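You operate a simulated robot arm through the tools that you are given. There is no shell and no other tool.

You are at the controls of a simulated robot arm. One attempt, no reset.

## Task
Crease the cream folded card flat with the blue bar.
Fine: clamp it square in the corner frame for that and leave it clamped; bar back on the tool rest.

It is judged by the outcome, as a careful person would: the job done as asked, and still so three seconds after it is handed in. It fails if anything else is knocked over, pushed out of place, dropped, spilled or broken.

## Robot
A 7-joint arm with a two-finger parallel gripper, fixed in place. Base frame: the origin is at the foot of the arm, x ahead of it, y to its left, z up; the work surface is at about z = 1. Readings come in cm, degrees, newtons and seconds.
With the tool pointing down near the work surface it reaches from about 24 to 62 cm from the base axis. Its first joint turns from -66.0 to 66.0 degrees. Payload 2.6 kg.
Tool frame: the origin (TCP) lies between the finger pads and is the grasp point; the fingertips stand 3 cm ahead of it; z points along the fingers, y is the line along which they close. The gripper opens to 9.4 cm. The fingers are 2.8 cm wide and 1 cm thick; the gripper's body (5 by 9.6 cm) begins 5.5 cm behind the TCP.
Orientation is told as [roll, pitch, yaw] about the base's x, y, z axes, in that order, counted from this pose: with the fingers straight down and closing along the base's y, the tool's x points along the base's -x, its y along +y and its z along -z.

## Interface
- The arm moves only by the tool drive_tool. Its argument "moves" is a list of rows, each a list of 3 entries, a list of its own where there are three numbers: the turn, a rotation vector about the base's x, y, z in degrees, then the shift along the base's x, y, z in cm, then the opening, from 0 (shut) to 1 (fully open). In form: [[[rx, ry, rz], [tx, ty, tz], hand], ...]. A call has 1 to 20 rows; each row shifts and turns the commanded pose from where the row before left it. Each row takes 0.2 s and may step no farther than 5 cm and 8.6 degrees from the row before; otherwise, or with a gripper value out of range, the whole call is refused. Where a pose cannot be reached the arm comes as near as it can. A force on the tool above 40 N (or 10 N above the force at the start of the call, whichever is more), or a blocked arm, ends the call early, and 0.2 s more pass. Each finger travels about 7.2 cm/s and halts on what it meets, pressing with about 34 N; the grip force reading is that of the motor and also rises with nothing between the fingers. The clock runs only during rows and for 0.2 s after the last one: add rows that do not move to give the fingers time. It gives the time, the measured TCP pose, the force on the tool (base axes), the opening and the grip force at its end, in the units of the frame above (readings bear some noise), with the torque about the TCP (base axes, N m) and any sound that the robot's microphone picked up, and new pictures: "views" is both (left out), scene, wrist or none.
- Cameras (640 x 400 px; columns grow to the right, rows downward): "scene" is fixed at [5.16, 44.6, 56.42]; the picture's right is [-0.61, -0.79, 0.00], its down [-0.45, 0.35, -0.82] and it looks along [0.65, -0.50, -0.57] (base axes); focal length 319 px, centre (320, 200). "wrist" rides on the gripper at [7.6, 1.4, -10.2] in the tool frame; the picture's right is [-0.18, 0.98, 0.00], its down [-0.75, -0.14, -0.64] and it looks along [-0.63, -0.12, 0.77] (tool axes); focal length 243 px, centre (320, 200).
- locate(camera, pixels): for up to 12 pixels [column, row] of the newest picture of that camera ("zoom" is the newest enlarged one), the place [x, y, z] in the base frame of the surface seen there, good to about 0.2 cm. No time passes.
- inspect(camera, box): a new picture of the part [left, top, right, bottom] of that camera's present view, enlarged. No time passes.
- job_done(): hands the job in; it is judged then, once.

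Open the gripper and draw the arm clear of the work before you hand the job in, unless the task says otherwise.

The tools are called after "Request:" as name(argument=value, ...) on one line, values as JSON. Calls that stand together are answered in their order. drive_tool: Moves the arm, as the interface text tells. Its arguments: {"type":"object","properties":{"moves":{"type":"array"},"views":{"type":"string","enum":["both","scene","wrist","none"]}},"required":["moves"]} The other tools are called the same way: locate (camera, pixels) gives the place of the surface under pixels of a picture; inspect (camera, box) takes an enlarged picture of a part of a camera's view; job_done () hands the job in.

At the start:

```text
t: 0.0
ee_pos: [40.36, 2.35, 31.07]
tcp_rot: [0.0, -0.1, 0.0]
force: [-0.2, -0.7, -0.1]
ft_torque: [-0.02, -0.05, 0.0]
grip_width: 9.38
grasp_force: 0.0
```

scene: 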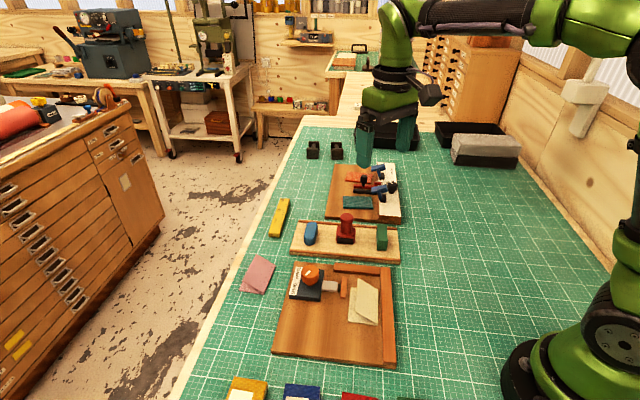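
wrist: 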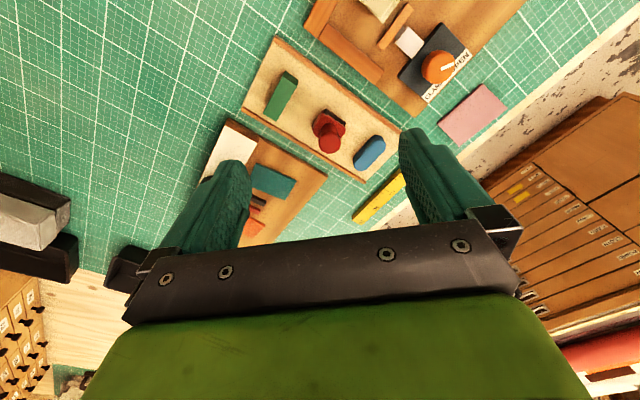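

The scene shows a wooden corner frame board around (335,310) with a cream folded card at (363,303), and a tool rest at (345,240) with a blue bar at (310,232). I take enlarged views to understand the fixture.

Request:
inspect(camera="scene", box=[260, 240, 420, 380])

Request:
inspect(camera="scene", box=[270, 130, 420, 270])

```text
2.86 times, centred on (340, 310) of scene
```

zoom: 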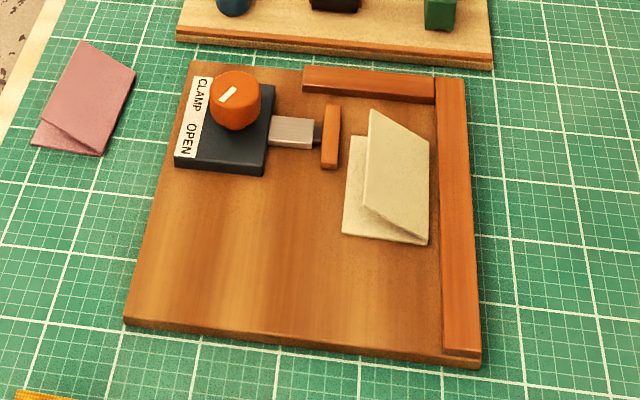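

```text
2.86 times, centred on (345, 200) of scene
```

zoom: 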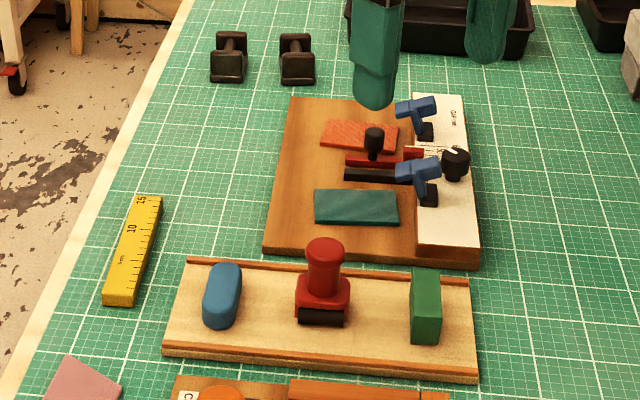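

The frame has an orange knob with a pointer mark on a black base labelled CLAMP/OPEN, which drives a jaw toward the card. I look closer at the knob and locate key points.

Request:
inspect(camera="scene", box=[285, 255, 349, 305])

Request:
locate(camera="scene", pixels=[[311, 268], [352, 280], [344, 288], [332, 285], [353, 296], [376, 319], [366, 285], [388, 271], [387, 362], [341, 266], [274, 353], [320, 300]])

```text
8.00 times, centred on (317, 280) of scene
```

zoom: 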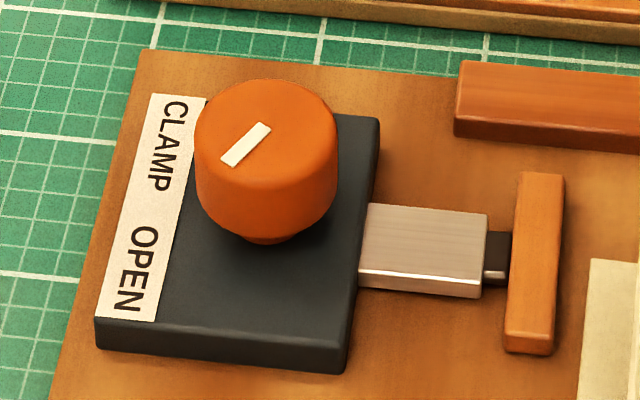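

```text
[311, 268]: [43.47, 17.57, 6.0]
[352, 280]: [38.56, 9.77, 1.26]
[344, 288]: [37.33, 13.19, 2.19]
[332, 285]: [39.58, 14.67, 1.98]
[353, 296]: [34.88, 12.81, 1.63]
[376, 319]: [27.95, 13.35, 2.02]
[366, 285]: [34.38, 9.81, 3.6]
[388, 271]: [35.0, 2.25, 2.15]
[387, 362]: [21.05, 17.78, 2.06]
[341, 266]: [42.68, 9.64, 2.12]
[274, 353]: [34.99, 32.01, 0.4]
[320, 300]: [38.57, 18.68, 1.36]
```

The pointer mark on the knob seems to aim at OPEN. I look closely at the card and map its edges.

Request:
inspect(camera="scene", box=[335, 260, 399, 310])

Request:
inspect(camera="wrist", box=[230, 0, 530, 200])

```text
8.00 times, centred on (367, 285) of scene
```

zoom: 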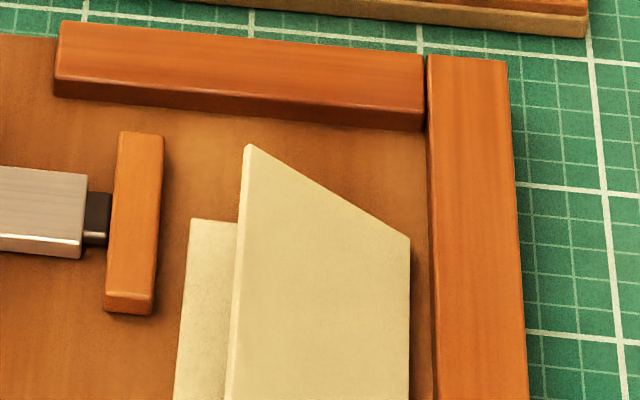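

```text
2.00 times, centred on (380, 100) of wrist
```

zoom: 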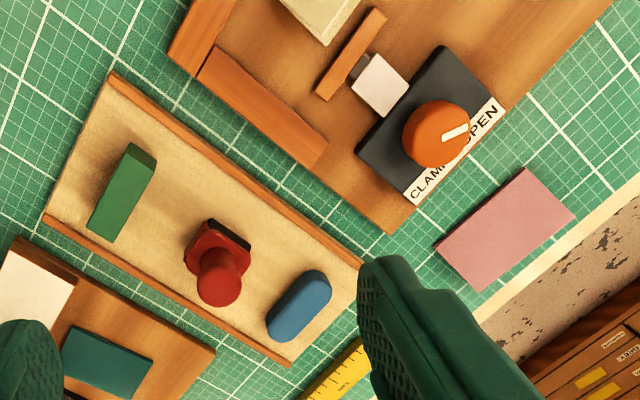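

I now see the fold spine side needs checking, so I zoom on the lower half of the card and locate its corners and the fences.

Request:
locate(camera="scene", pixels=[[341, 270], [376, 275], [378, 269], [347, 278], [348, 298], [360, 288], [365, 279], [385, 290], [379, 268], [350, 277], [386, 300], [336, 272]])

Request:
inspect(camera="scene", box=[335, 285, 399, 335])

```text
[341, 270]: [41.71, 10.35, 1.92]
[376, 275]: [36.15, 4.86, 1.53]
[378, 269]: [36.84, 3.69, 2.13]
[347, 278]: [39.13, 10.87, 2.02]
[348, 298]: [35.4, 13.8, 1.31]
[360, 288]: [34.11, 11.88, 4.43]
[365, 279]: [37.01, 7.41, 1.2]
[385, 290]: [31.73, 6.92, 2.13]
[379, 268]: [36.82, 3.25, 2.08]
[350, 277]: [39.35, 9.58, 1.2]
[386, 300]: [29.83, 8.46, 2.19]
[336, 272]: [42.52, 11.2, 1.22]
```

```text
8.00 times, centred on (367, 310) of scene
```

zoom: 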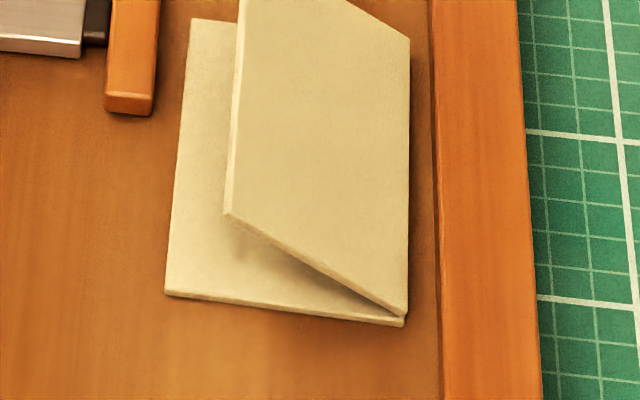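

The newest zoom shows the fold spine on the right (towards the long fence) at zoom column ~408, with the upper leaf springing up to the left. I locate the card's corners precisely in the zoom.

Request:
locate(camera="zoom", pixels=[[170, 288], [196, 24], [400, 320], [402, 310], [405, 50], [232, 208], [245, 10], [132, 100], [434, 100], [442, 300], [480, 100], [480, 300]])

Request:
inspect(camera="scene", box=[335, 260, 399, 310])

```text
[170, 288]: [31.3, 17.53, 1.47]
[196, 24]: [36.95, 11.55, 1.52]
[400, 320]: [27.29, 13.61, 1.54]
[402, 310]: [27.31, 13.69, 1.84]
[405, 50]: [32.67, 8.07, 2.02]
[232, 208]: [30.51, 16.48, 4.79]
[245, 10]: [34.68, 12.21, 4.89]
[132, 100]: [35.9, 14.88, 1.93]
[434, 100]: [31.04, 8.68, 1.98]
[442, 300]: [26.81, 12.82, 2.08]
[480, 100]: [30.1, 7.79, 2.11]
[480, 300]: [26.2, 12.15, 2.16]
```

```text
8.00 times, centred on (367, 285) of scene
```

zoom: 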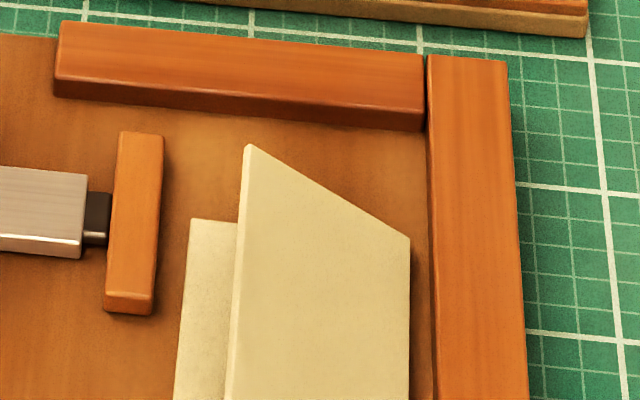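

Now the knob, labels and black base, and then the blue bar and tool rest: I locate these points.

Request:
locate(camera="scene", pixels=[[306, 273], [303, 289], [318, 271], [314, 275], [326, 271], [310, 274], [318, 285], [304, 262], [299, 294], [331, 270], [327, 300], [326, 285]])

Request:
inspect(camera="scene", box=[285, 210, 365, 270])

```text
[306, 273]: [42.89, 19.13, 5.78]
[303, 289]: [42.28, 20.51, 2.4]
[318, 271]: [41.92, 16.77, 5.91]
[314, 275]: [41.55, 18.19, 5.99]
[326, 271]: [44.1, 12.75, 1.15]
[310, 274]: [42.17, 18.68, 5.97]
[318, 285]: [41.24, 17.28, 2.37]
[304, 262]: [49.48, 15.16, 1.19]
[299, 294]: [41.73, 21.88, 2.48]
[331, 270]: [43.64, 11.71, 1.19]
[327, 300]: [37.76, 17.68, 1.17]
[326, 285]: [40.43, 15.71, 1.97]
```

```text
6.67 times, centred on (325, 240) of scene
```

zoom: 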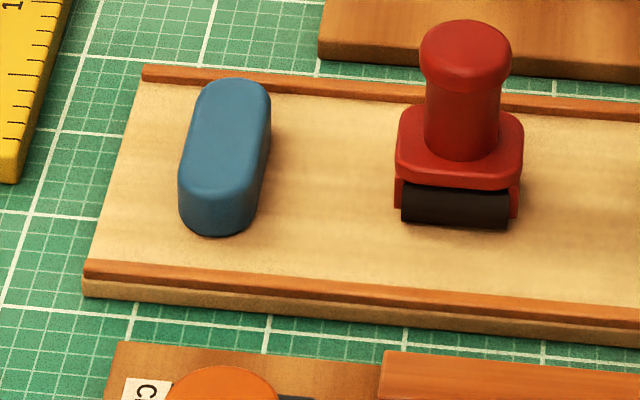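

Locating the knob centre, the pointer mark ends, the label words, and base corners more precisely with corrected pixel positions.

Request:
locate(camera="scene", pixels=[[310.2, 271], [305.7, 275], [298.3, 273], [295, 289], [302.3, 271], [318.5, 271], [310.2, 265.8], [310.2, 276.8], [291, 294], [323, 270.5], [319, 300], [296.5, 267.5]])

Request:
locate(camera="zoom", pixels=[[230, 90], [215, 185], [225, 140], [185, 180], [258, 100], [215, 225], [145, 70], [90, 265], [160, 180], [320, 150], [240, 275], [250, 85]])

```text
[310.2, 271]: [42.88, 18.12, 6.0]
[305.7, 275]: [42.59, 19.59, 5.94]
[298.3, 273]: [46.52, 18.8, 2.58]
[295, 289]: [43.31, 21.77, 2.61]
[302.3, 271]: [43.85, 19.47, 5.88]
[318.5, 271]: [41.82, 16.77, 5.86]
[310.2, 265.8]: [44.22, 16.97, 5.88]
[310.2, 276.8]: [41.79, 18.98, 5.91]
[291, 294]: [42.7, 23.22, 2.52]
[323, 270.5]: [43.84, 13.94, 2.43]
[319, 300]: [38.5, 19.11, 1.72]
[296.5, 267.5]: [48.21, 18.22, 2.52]
```

```text
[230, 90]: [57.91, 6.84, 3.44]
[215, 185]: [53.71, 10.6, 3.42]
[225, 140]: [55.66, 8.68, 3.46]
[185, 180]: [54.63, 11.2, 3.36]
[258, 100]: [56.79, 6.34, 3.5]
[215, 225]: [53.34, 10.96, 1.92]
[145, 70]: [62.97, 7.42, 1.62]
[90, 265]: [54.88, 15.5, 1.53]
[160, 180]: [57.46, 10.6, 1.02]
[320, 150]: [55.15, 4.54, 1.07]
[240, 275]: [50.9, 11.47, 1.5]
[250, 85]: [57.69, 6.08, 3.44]
```

The geometry is clear: the card must slide about 0.8 cm to the long fence and about 4.4 cm to the short one, then the knob turns about 90° clockwise from OPEN to CLAMP. I first move the closed gripper over the free-edge side of the card, turning the yaw to -44° so the fingers line up with the frame.

Request:
drive_tool(moves=[[[0, 0, -7.4], [-1.05, 2.49, -2], 0], [[0, 0, -7.4], [-1.05, 2.49, -2], 0], [[0, 0, -7.4], [-1.05, 2.49, -2], 0], [[0, 0, -7.4], [-1.05, 2.49, -2], 0], [[0, 0, -7.4], [-1.05, 2.49, -2], 0], [[0, 0, -7.4], [-1.05, 2.49, -2], 0], [[0, 0, 0], [0, 0, 0], 0]])

```text
t: 1.6
ee_pos: [33.94, 17.34, 19.29]
tcp_rot: [0.0, 0.0, -44.3]
force: [-0.7, -1.0, -0.4]
ft_torque: [0.0, 0.01, -0.01]
grip_width: 0.01
grasp_force: 33.0
```

scene: 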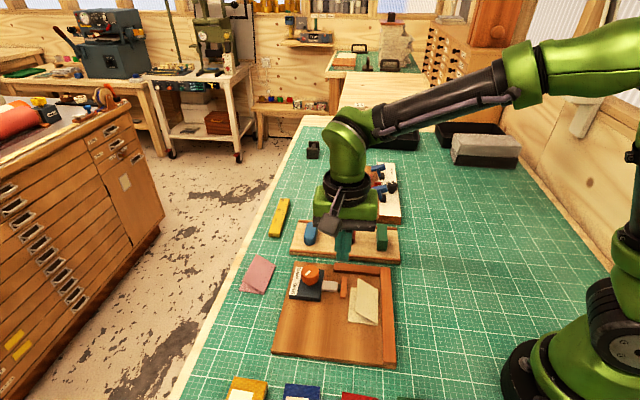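
wrist: 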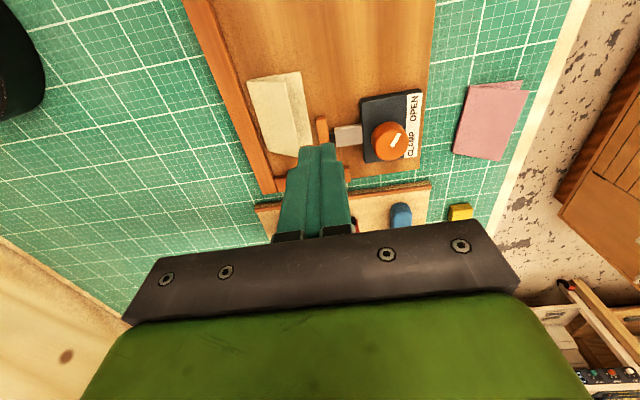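

The tool is at u≈12, beside the card's free edge, clear of the jaw. I descend to fingertips about 2 cm above the board and check.

Request:
drive_tool(moves=[[[0, 0, 0], [0, 0, -4], 0], [[0, 0, 0], [0, 0, -4], 0], [[0, 0, 0], [0, 0, -4], 0], [[0, 0, 0], [0, 0, -1], 0], [[0, 0, 0], [0, 0, 0], 0]])

```text
t: 2.8
ee_pos: [33.99, 17.21, 6.0]
tcp_rot: [0.0, 0.1, -44.4]
force: [-0.5, -0.6, 0.8]
ft_torque: [0.0, -0.01, -0.01]
grip_width: 0.0
grasp_force: 33.0
```

scene: 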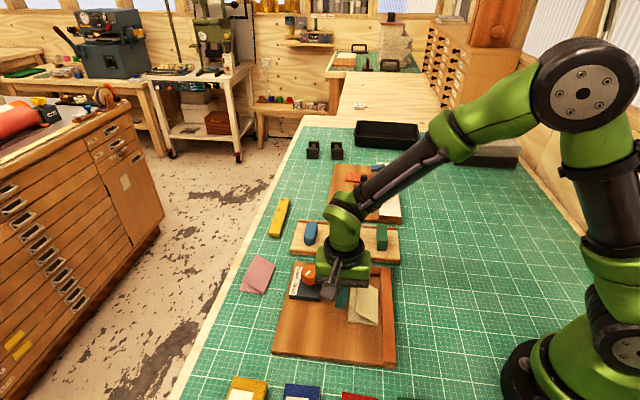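
wrist: 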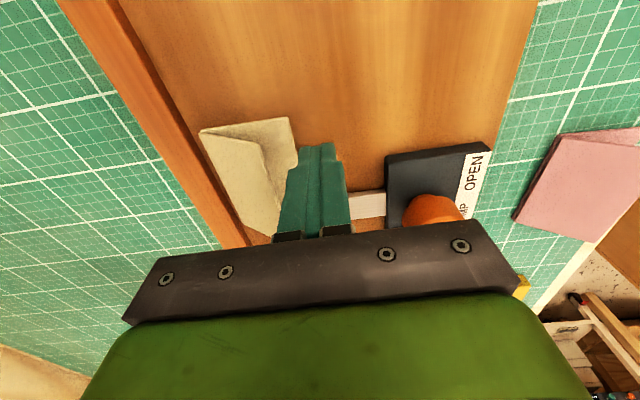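

I check the card corners and fence from this closer wrist view to refine the geometry.

Request:
locate(camera="wrist", pixels=[[202, 131], [289, 119], [297, 150], [250, 125], [180, 120], [160, 80], [205, 135], [235, 215], [262, 140], [225, 230], [100, 20], [350, 100]])

Request:
inspect(camera="wrist", box=[170, 90, 370, 240])

```text
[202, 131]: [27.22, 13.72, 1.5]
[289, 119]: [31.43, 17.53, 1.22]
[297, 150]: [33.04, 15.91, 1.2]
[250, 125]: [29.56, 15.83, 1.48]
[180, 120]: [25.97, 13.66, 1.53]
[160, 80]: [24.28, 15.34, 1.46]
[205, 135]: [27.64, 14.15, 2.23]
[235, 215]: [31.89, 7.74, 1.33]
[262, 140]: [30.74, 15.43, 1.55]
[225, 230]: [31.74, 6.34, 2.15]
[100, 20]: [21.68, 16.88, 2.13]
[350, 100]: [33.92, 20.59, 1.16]
```

```text
2.67 times, centred on (270, 165) of wrist
```

zoom: 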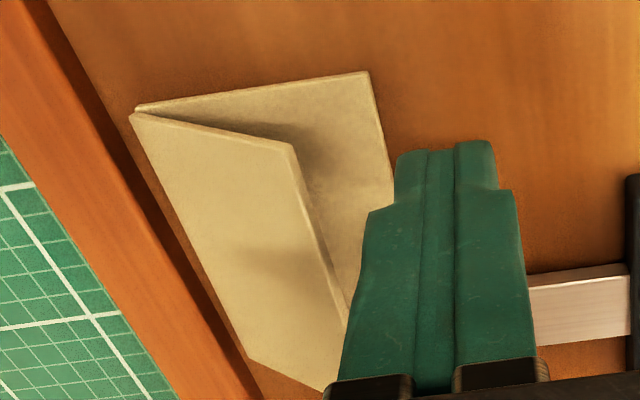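

The fingers are beside the free edge with clearance. I descend slowly toward the board, watching the vertical force.

Request:
drive_tool(moves=[[[0, 0, 0], [0, 0, -0.7], 0], [[0, 0, 0], [0, 0, -0.7], 0], [[0, 0, 0], [0, 0, -0.15], 0], [[0, 0, 0], [0, 0, 0], 0]], views="none")

```text
t: 3.8
ee_pos: [34.03, 17.24, 4.46]
tcp_rot: [0.0, 0.0, -44.4]
force: [-0.8, -0.7, 0.5]
ft_torque: [-0.04, -0.02, 0.01]
grip_width: 0.0
grasp_force: 32.6
```

No contact yet with tips at about z 1.46. I lower in small steps.

Request:
drive_tool(moves=[[[0, 0, 0], [0, 0, -0.1], 0], [[0, 0, 0], [0, 0, 0], 0]], views="none")

Request:
drive_tool(moves=[[[0, 0, 0], [0, 0, -0.07], 0], [[0, 0, 0], [0, 0, 0], 0]], views="wrist")

```text
t: 4.4
ee_pos: [34.01, 17.26, 4.41]
tcp_rot: [0.0, 0.0, -44.5]
force: [0.0, -0.4, -0.1]
ft_torque: [-0.01, 0.03, 0.03]
grip_width: 0.0
grasp_force: 32.9
```

```text
t: 5.0
ee_pos: [34.03, 17.24, 4.54]
tcp_rot: [0.0, 0.0, -44.5]
force: [-0.4, -0.8, -1.0]
ft_torque: [0.01, 0.01, 0.04]
grip_width: 0.02
grasp_force: 32.6
```

wrist: 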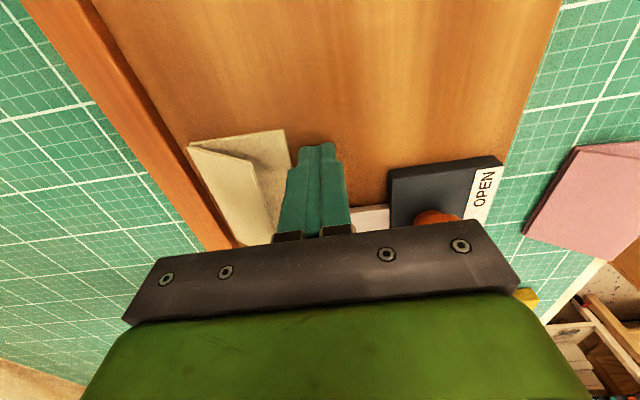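

Readings are noisy (±0.1 cm); commanded tip height is about 1.35. One more small step down to be surely below the leaf's top edge.

Request:
drive_tool(moves=[[[0, 0, 0], [0, 0, -0.06], 0], [[0, 0, 0], [0, 0, 0], 0], [[0, 0, 0], [0, 0, 0], 0]], views="none")

Request:
inspect(camera="wrist", box=[230, 110, 390, 230])

```text
t: 5.8
ee_pos: [34.1, 17.26, 4.36]
tcp_rot: [0.0, 0.1, -44.5]
force: [0.4, 0.3, 0.3]
ft_torque: [0.0, 0.03, 0.02]
grip_width: 0.0
grasp_force: 32.5
```

```text
3.33 times, centred on (310, 170) of wrist
```

zoom: 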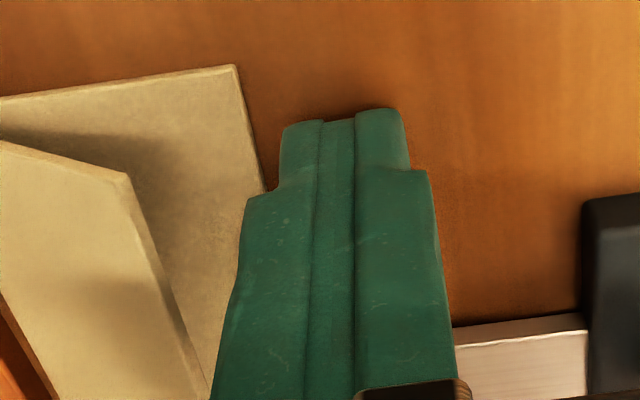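

The fingertip is just beside the leaf edge. I push toward the long fence (-v) in small steps, watching the force.

Request:
drive_tool(moves=[[[0, 0, 0], [-0.175, -0.179, 0], 0], [[0, 0, 0], [-0.175, -0.179, 0], 0], [[0, 0, 0], [-0.175, -0.179, 0], 0], [[0, 0, 0], [-0.175, -0.179, 0], 0], [[0, 0, 0], [0, 0, 0], 0]], views="wrist")

```text
t: 7.0
ee_pos: [33.33, 16.59, 4.34]
tcp_rot: [0.0, 0.0, -44.4]
force: [0.4, 0.5, 0.2]
ft_torque: [-0.01, -0.03, 0.0]
grip_width: 0.03
grasp_force: 33.0
```

wrist: 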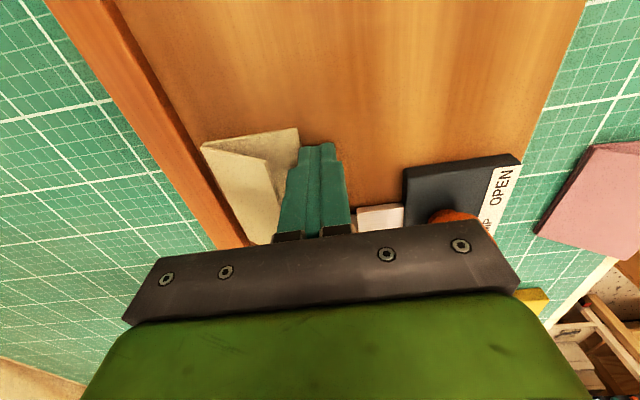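

The finger is now just touching the edge, no noticeable force yet. I continue pushing ~0.6 cm.

Request:
drive_tool(moves=[[[0, 0, 0], [-0.14, -0.143, 0], 0], [[0, 0, 0], [-0.14, -0.143, 0], 0], [[0, 0, 0], [-0.14, -0.143, 0], 0], [[0, 0, 0], [0, 0, 0], 0]], views="wrist")

Request:
inspect(camera="wrist", box=[180, 100, 380, 250])

```text
t: 8.0
ee_pos: [32.96, 16.17, 4.44]
tcp_rot: [0.0, 0.1, -44.4]
force: [2.5, 1.3, -0.2]
ft_torque: [0.06, -0.09, 0.0]
grip_width: 0.0
grasp_force: 33.0
```

wrist: 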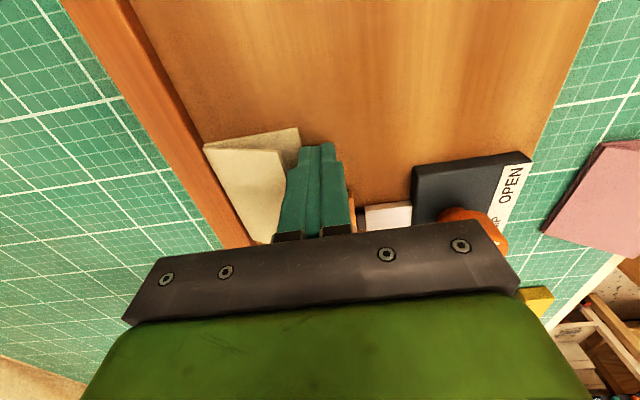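

```text
2.67 times, centred on (280, 175) of wrist
```

zoom: 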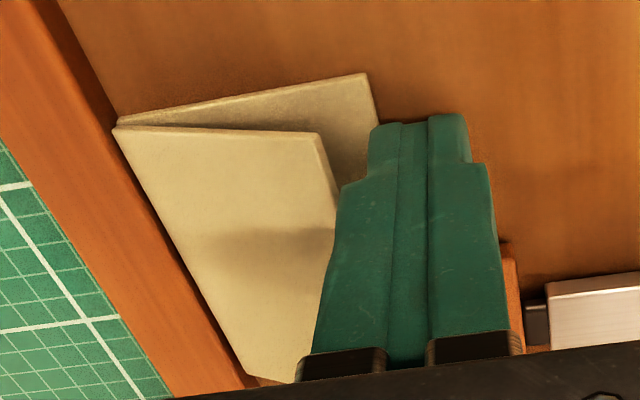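

The card has moved to the fence and force rises to ~2.8 N. I push slightly further to seat it flush.

Request:
drive_tool(moves=[[[0, 0, 0], [-0.07, -0.071, 0], 0], [[0, 0, 0], [-0.07, -0.071, 0], 0], [[0, 0, 0], [0, 0, 0], 0]], views="wrist")

Request:
inspect(camera="wrist", box=[180, 100, 380, 250])

```text
t: 8.8
ee_pos: [32.78, 16.26, 4.47]
tcp_rot: [0.1, 0.0, -44.3]
force: [8.3, 5.2, -0.8]
ft_torque: [0.18, -0.23, -0.05]
grip_width: 0.0
grasp_force: 32.4
```

wrist: 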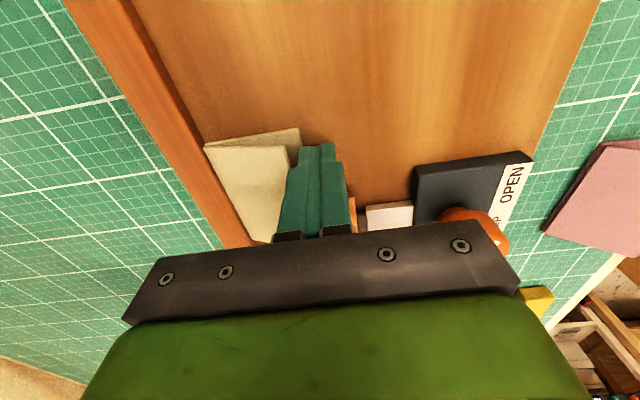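

```text
2.67 times, centred on (280, 175) of wrist
```

zoom: 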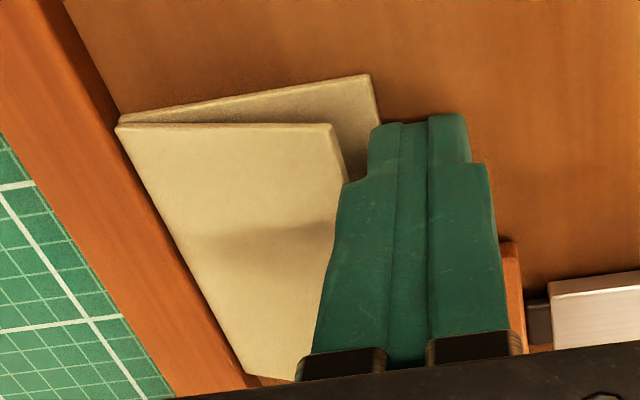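

The spine is now flush on the long fence (about 10 N at the finger). I back off, lift, open the fingers to 2.5 cm and go round to the card's near edge for the push toward the short fence.

Request:
drive_tool(moves=[[[0, 0, 0], [0.28, 0.286, 0], 0], [[0, 0, 0], [0.28, 0.286, 0.3], 0], [[0, 0, 0], [0, 0, 3], 0], [[0, 0, 0], [0, 0, 3], 0], [[0, 0, 0], [-3.26, 0.19, 0], 0.27], [[0, 0, 0], [-3.26, 0.19, 0], 0.27], [[0, 0, 0], [0, 0, 0], 0.27]])

```text
t: 10.4
ee_pos: [26.82, 16.97, 10.85]
tcp_rot: [0.0, 0.0, -44.4]
force: [0.4, 0.3, -1.1]
ft_torque: [0.01, 0.03, -0.03]
grip_width: 2.53
grasp_force: 0.1
```

scene: 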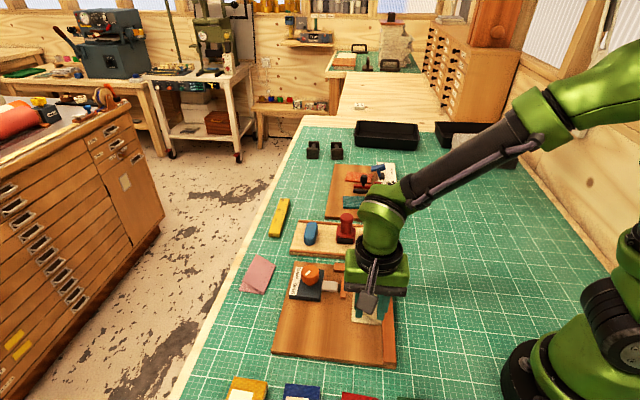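
wrist: 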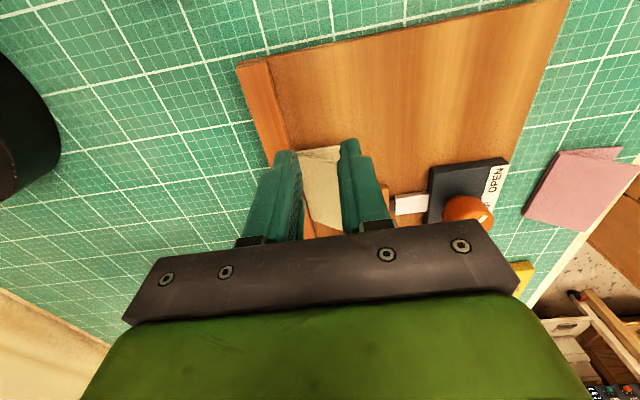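

Both fingers are behind the card's near edge (u≈7.3). I lower to just above the board.

Request:
drive_tool(moves=[[[0, 0, 0], [0, 0, -3], 0.27], [[0, 0, 0], [0, 0, -2], 0.27], [[0, 0, 0], [0, 0, -1], 0.27], [[0, 0, 0], [0, 0, -0.27], 0.27], [[0, 0, 0], [0, 0, 0], 0.27]])

Request:
inspect(camera="wrist", box=[200, 90, 440, 250])

```text
t: 11.6
ee_pos: [26.73, 17.08, 4.46]
tcp_rot: [-0.1, 0.0, -44.5]
force: [0.3, 0.2, -0.3]
ft_torque: [-0.03, 0.02, -0.02]
grip_width: 2.57
grasp_force: 0.1
```

scene: 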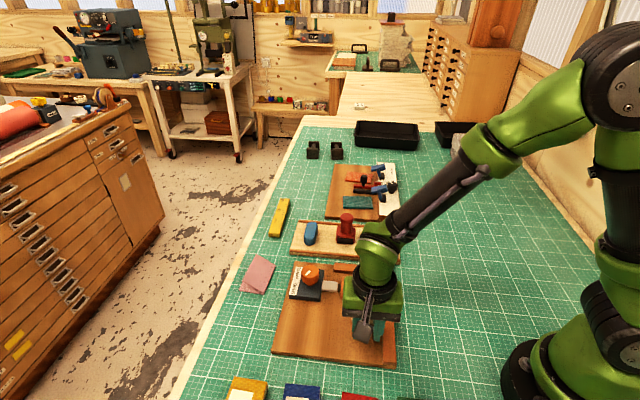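
wrist: 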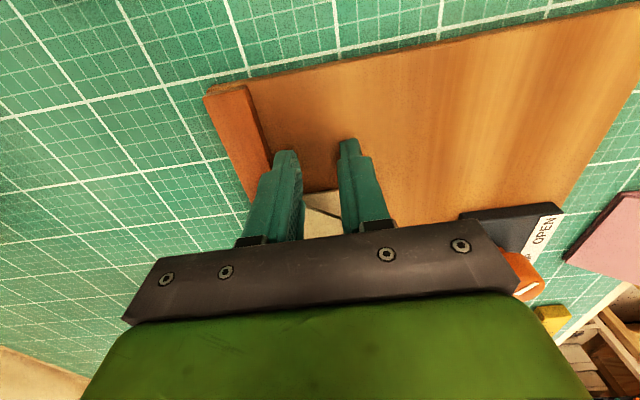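

```text
2.50 times, centred on (320, 170) of wrist
```

zoom: 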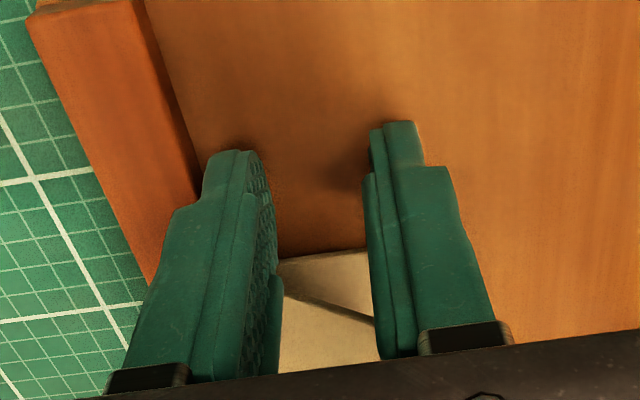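

Fingers straddle the near-edge line, inside of the long fence. I push the card along +u toward the short fence in 0.4 cm steps.

Request:
drive_tool(moves=[[[0, 0, 0], [0.286, -0.28, 0], 0.27], [[0, 0, 0], [0.286, -0.28, 0], 0.27], [[0, 0, 0], [0.286, -0.28, 0], 0.27], [[0, 0, 0], [0.286, -0.28, 0], 0.27], [[0, 0, 0], [0.286, -0.28, 0], 0.27], [[0, 0, 0], [0.286, -0.28, 0], 0.27], [[0, 0, 0], [0.286, -0.28, 0], 0.27], [[0, 0, 0], [0.286, -0.28, 0], 0.27], [[0, 0, 0], [0, 0, 0], 0.27]])

Request:
inspect(camera="wrist", box=[200, 90, 440, 250])

```text
t: 13.6
ee_pos: [28.99, 14.74, 4.31]
tcp_rot: [0.0, 0.0, -44.4]
force: [0.4, -0.6, 0.2]
ft_torque: [0.03, 0.02, -0.02]
grip_width: 2.54
grasp_force: 0.1
```

scene: 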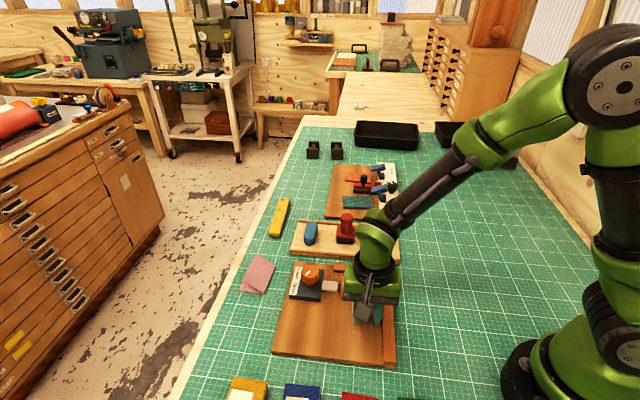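
wrist: 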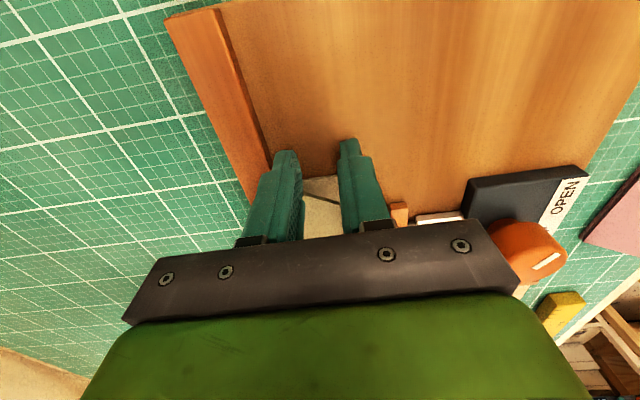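

```text
2.50 times, centred on (320, 170) of wrist
```

zoom: 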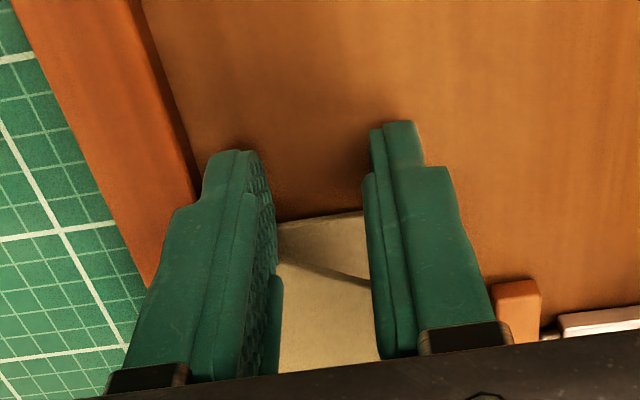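

I check where the card's near edge is relative to the fingers.

Request:
locate(camera="zoom", pixels=[[290, 225], [350, 216], [320, 215], [230, 152], [395, 125], [300, 190], [320, 300], [270, 215]])

```text
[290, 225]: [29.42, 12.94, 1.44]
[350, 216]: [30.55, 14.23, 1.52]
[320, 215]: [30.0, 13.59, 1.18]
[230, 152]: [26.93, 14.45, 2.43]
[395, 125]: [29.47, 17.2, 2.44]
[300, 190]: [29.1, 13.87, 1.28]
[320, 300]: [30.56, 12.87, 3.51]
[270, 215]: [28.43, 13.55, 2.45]
```

The near edge is at u≈11.9, right at the finger faces: the card is moving with the fingers. I continue 2.4 cm and then check the force.

Request:
drive_tool(moves=[[[0, 0, 0], [0.286, -0.28, 0], 0.27], [[0, 0, 0], [0.286, -0.28, 0], 0.27], [[0, 0, 0], [0.286, -0.28, 0], 0.27], [[0, 0, 0], [0.286, -0.28, 0], 0.27], [[0, 0, 0], [0.286, -0.28, 0], 0.27], [[0, 0, 0], [0.143, -0.14, 0], 0.27], [[0, 0, 0], [0, 0, 0], 0.27]])

Request:
inspect(camera="scene", box=[320, 250, 416, 310])

```text
t: 15.2
ee_pos: [30.59, 13.32, 4.45]
tcp_rot: [0.0, 0.2, -44.3]
force: [-4.7, 10.7, 2.2]
ft_torque: [0.24, 0.15, 0.02]
grip_width: 2.56
grasp_force: 0.0
```

scene: 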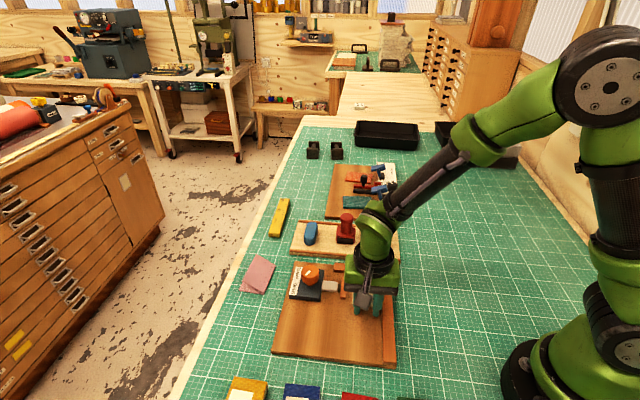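
wrist: 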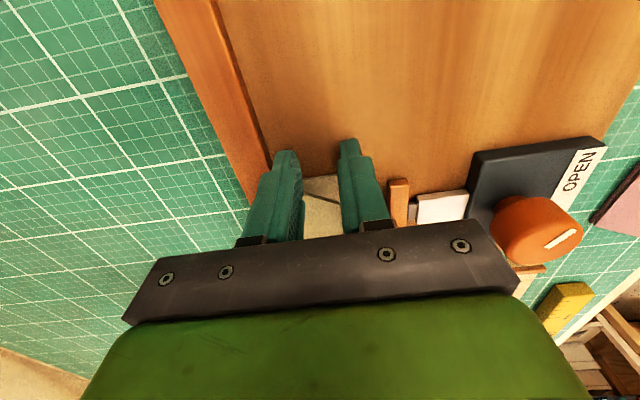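

```text
6.67 times, centred on (368, 280) of scene
```

zoom: 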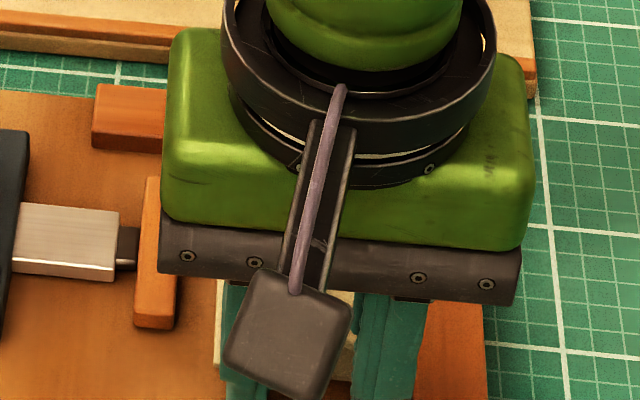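

Force of ~12 N opposing the push says the card has met the short fence. I back off a little, lift up and view the card from above.

Request:
drive_tool(moves=[[[0, 0, 0], [-0.286, 0.28, 0], 0.27], [[0, 0, 0], [-0.286, 0.28, 0.2], 0.27], [[0, 0, 0], [-0.5, 0.5, 3], 0.27], [[0, 0, 0], [-0.5, 0.5, 4], 0.27], [[0, 0, 0], [0.5, -0.5, 4], 0.27], [[0, 0, 0], [2, 2, 3], 0.27], [[0, 0, 0], [3, 3, 0], 0.27], [[0, 0, 0], [0, 0, 0], 0.27]])

Request:
inspect(camera="wrist", box=[160, 40, 420, 220])

Request:
inspect(camera="scene", box=[330, 255, 410, 305])

```text
t: 17.0
ee_pos: [34.69, 19.57, 18.65]
tcp_rot: [0.1, 0.1, -44.4]
force: [0.0, 0.9, -0.4]
ft_torque: [-0.01, 0.0, -0.02]
grip_width: 2.51
grasp_force: 0.2
```

scene: 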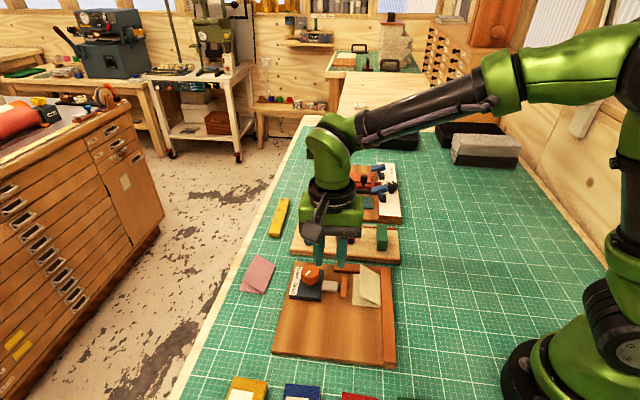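
wrist: 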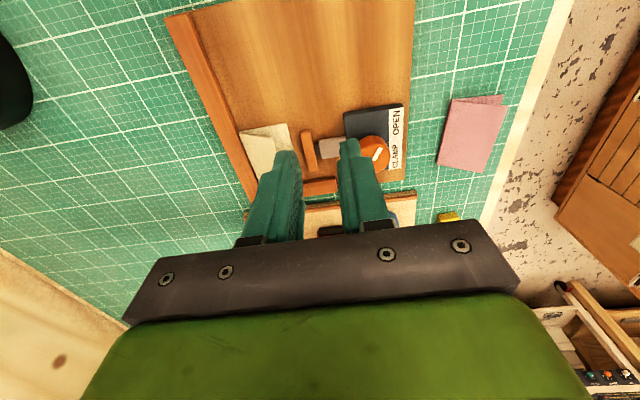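

```text
2.22 times, centred on (290, 130) of wrist
```

zoom: 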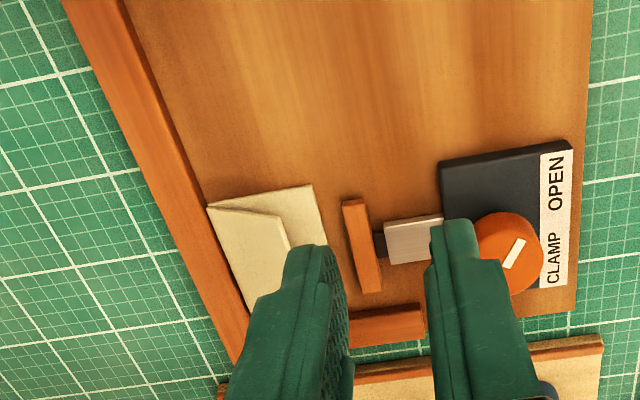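

```text
8.00 times, centred on (370, 280) of scene
```

zoom: 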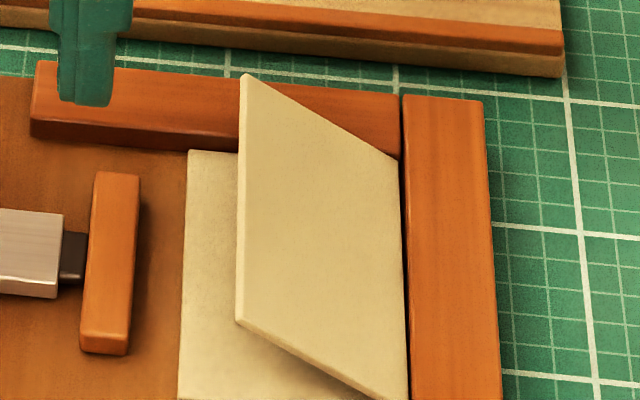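

The card sits in the corner against both fences and the board has not moved. I locate card corners and fence edges for verification.

Request:
locate(camera="zoom", pixels=[[192, 155], [183, 395], [394, 170], [402, 380], [404, 120], [408, 300], [398, 92], [60, 135], [100, 345], [125, 180], [245, 80], [240, 318]])

Request:
inspect(camera="scene", box=[340, 285, 400, 325])

```text
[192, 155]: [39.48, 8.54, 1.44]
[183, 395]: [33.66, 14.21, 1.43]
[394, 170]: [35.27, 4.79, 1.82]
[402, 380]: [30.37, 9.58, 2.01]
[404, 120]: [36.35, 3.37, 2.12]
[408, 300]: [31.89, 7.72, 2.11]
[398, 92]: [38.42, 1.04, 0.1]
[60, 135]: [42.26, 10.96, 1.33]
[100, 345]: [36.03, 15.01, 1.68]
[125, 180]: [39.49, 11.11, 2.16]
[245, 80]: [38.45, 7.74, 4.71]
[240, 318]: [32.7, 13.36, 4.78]
```

```text
10.00 times, centred on (370, 305) of scene
```

zoom: 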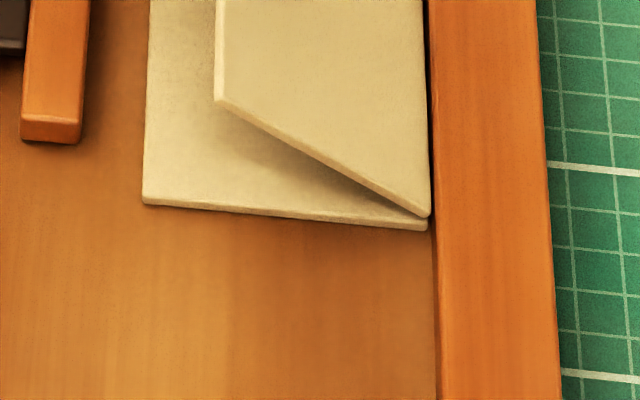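

The card is square: left edge at v=33.7 along its length, far edge at the short fence (u≈22.2). Next I go above the knob (42.9, 18.05), opening the fingers and turning yaw to about +15° so there's room for a 90° clockwise turn.

Request:
drive_tool(moves=[[[0, 0, 8.5], [1.18, -0.17, -0.3], 0.7], [[0, 0, 8.5], [1.18, -0.17, -0.3], 0.7], [[0, 0, 8.5], [1.18, -0.17, -0.3], 0.7], [[0, 0, 8.5], [1.18, -0.17, -0.3], 0.7], [[0, 0, 8.5], [1.18, -0.17, -0.3], 0.7], [[0, 0, 8.5], [1.18, -0.17, -0.3], 0.7], [[0, 0, 8.4], [1.19, -0.16, -0.3], 0.7], [[0, 0, 0], [0, 0, 0], 0.7], [[0, 0, 0], [0, 0, 0], 0.7]])

Request:
inspect(camera="wrist", box=[200, 60, 440, 240])

```text
t: 19.0
ee_pos: [42.81, 18.17, 16.4]
tcp_rot: [0.0, -0.1, 15.0]
force: [-0.3, 0.0, 0.0]
ft_torque: [-0.01, 0.02, -0.01]
grip_width: 6.57
grasp_force: 0.0
```

scene: 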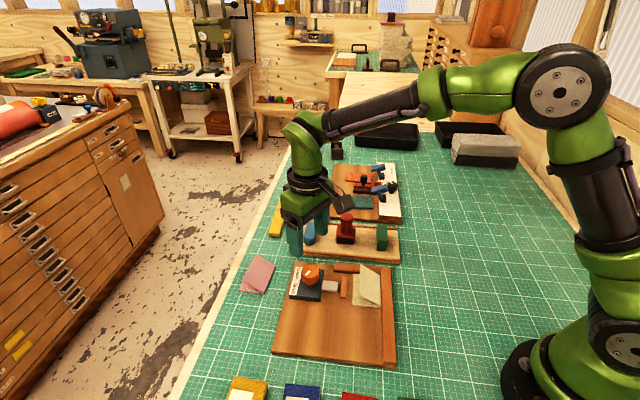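
wrist: 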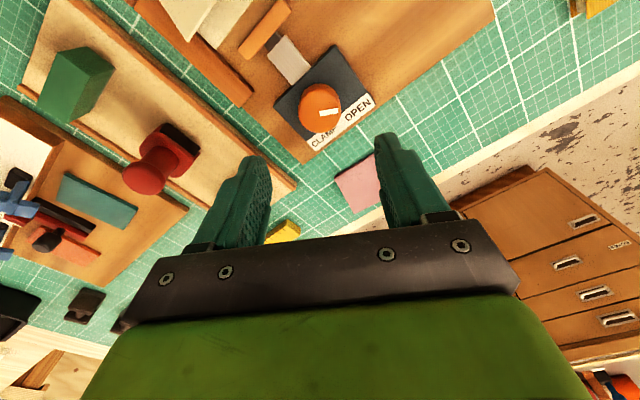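

```text
2.22 times, centred on (320, 150) of wrist
```

zoom: 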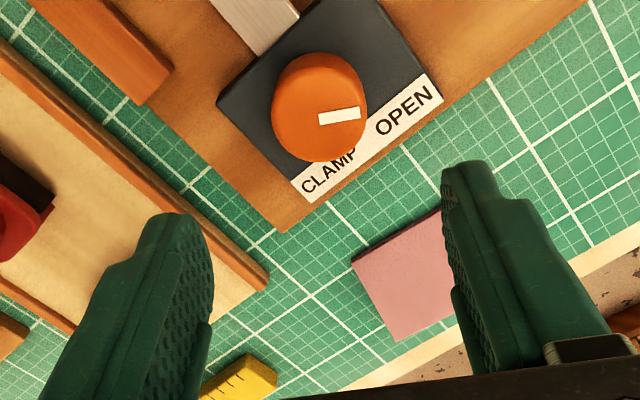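

I refine the knob's centre and pointer direction from this closer view.

Request:
locate(camera="zoom", pixels=[[319, 118], [358, 113], [280, 115], [364, 110], [322, 75], [315, 150], [300, 140], [345, 140], [325, 175], [405, 110], [350, 80], [295, 80]])

```text
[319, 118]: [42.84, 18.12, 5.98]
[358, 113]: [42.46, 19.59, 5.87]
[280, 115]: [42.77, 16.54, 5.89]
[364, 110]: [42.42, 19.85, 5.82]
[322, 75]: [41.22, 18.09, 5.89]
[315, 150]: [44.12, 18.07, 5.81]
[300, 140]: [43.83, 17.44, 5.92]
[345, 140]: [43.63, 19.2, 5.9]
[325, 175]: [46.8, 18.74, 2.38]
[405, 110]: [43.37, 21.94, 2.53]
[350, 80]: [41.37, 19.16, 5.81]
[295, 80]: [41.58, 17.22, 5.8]
```

Knob centre is about (42.8, 18.15), pointer at about 104°, CLAMP lies at about 8°. I descend with the fingers either side of the knob to TCP z≈6.2.

Request:
drive_tool(moves=[[[0, 0, 0], [-0.05, 0.05, -3], 0.7], [[0, 0, 0], [0, 0, -3], 0.7], [[0, 0, 0], [0, 0, -2.2], 0.7], [[0, 0, 0], [0, 0, -1.2], 0.7], [[0, 0, 0], [0, 0, -0.8], 0.7], [[0, 0, 0], [0, 0, 0], 0.7]])

Request:
inspect(camera="scene", box=[280, 240, 360, 300])

```text
t: 20.4
ee_pos: [42.82, 18.23, 6.3]
tcp_rot: [0.0, 0.1, 15.0]
force: [-0.4, -0.6, 0.1]
ft_torque: [0.01, 0.0, -0.01]
grip_width: 6.54
grasp_force: 0.0
```

scene: 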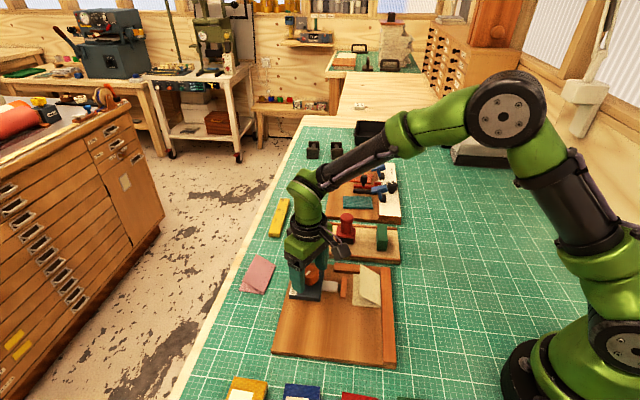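
wrist: 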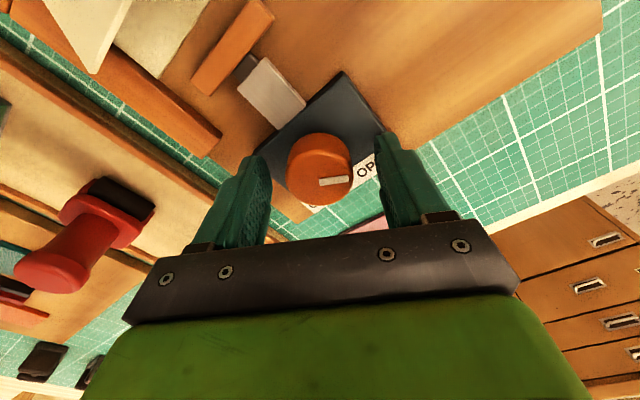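

```text
6.67 times, centred on (320, 270) of scene
```

zoom: 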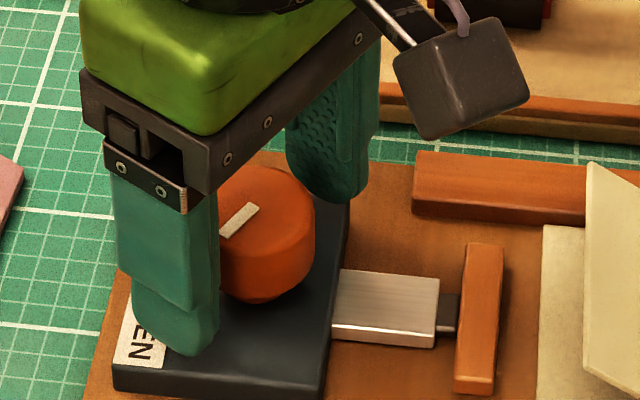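

The fingers straddle the knob nicely. I close on it and read the grip.

Request:
drive_tool(moves=[[[0, 0, 0], [0, 0, 0], 0.45], [[0, 0, 0], [0, 0, 0], 0.3], [[0, 0, 0], [0, 0, 0], 0.3], [[0, 0, 0], [0, 0, 0], 0.3]], views="wrist")

```text
t: 21.4
ee_pos: [42.93, 18.18, 6.29]
tcp_rot: [0.1, -0.1, 15.0]
force: [0.1, -1.9, -1.8]
ft_torque: [-0.03, -0.02, 0.0]
grip_width: 3.73
grasp_force: 44.7
```

wrist: 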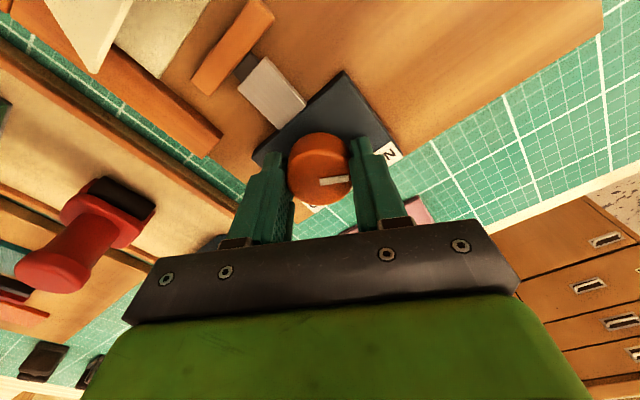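

The knob is gripped (3.73 cm, 45 N) with small side force. I turn it clockwise 30° and check torque and the jaw.

Request:
drive_tool(moves=[[[0, 0, -6], [0, 0, 0], 0.3], [[0, 0, -6], [0, 0, 0], 0.3], [[0, 0, -6], [0, 0, 0], 0.3], [[0, 0, -6], [0, 0, 0], 0.3], [[0, 0, -6], [0, 0, 0], 0.3], [[0, 0, 0], [0, 0, 0], 0.3]])

Request:
inspect(camera="scene", box=[285, 240, 405, 320])

```text
t: 22.8
ee_pos: [42.96, 18.2, 6.39]
tcp_rot: [0.0, 0.0, -15.1]
force: [-3.2, -7.5, 5.6]
ft_torque: [-0.08, 0.7, -0.01]
grip_width: 3.74
grasp_force: 45.0
```

scene: 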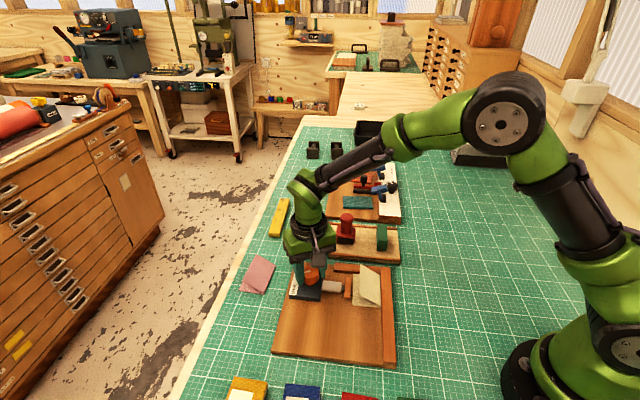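
wrist: 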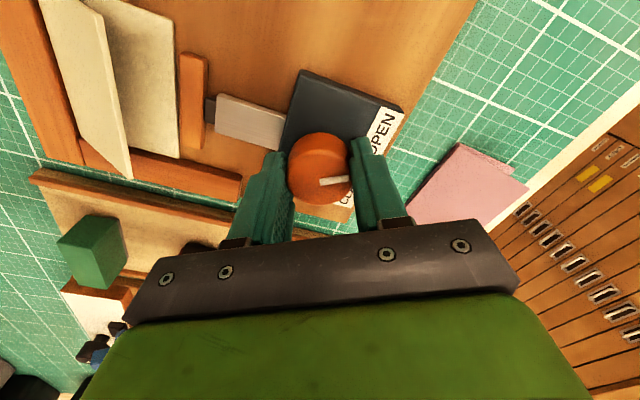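

```text
5.00 times, centred on (345, 280) of scene
```

zoom: 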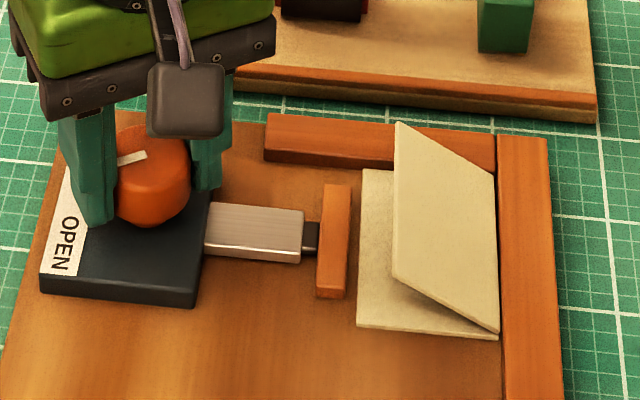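

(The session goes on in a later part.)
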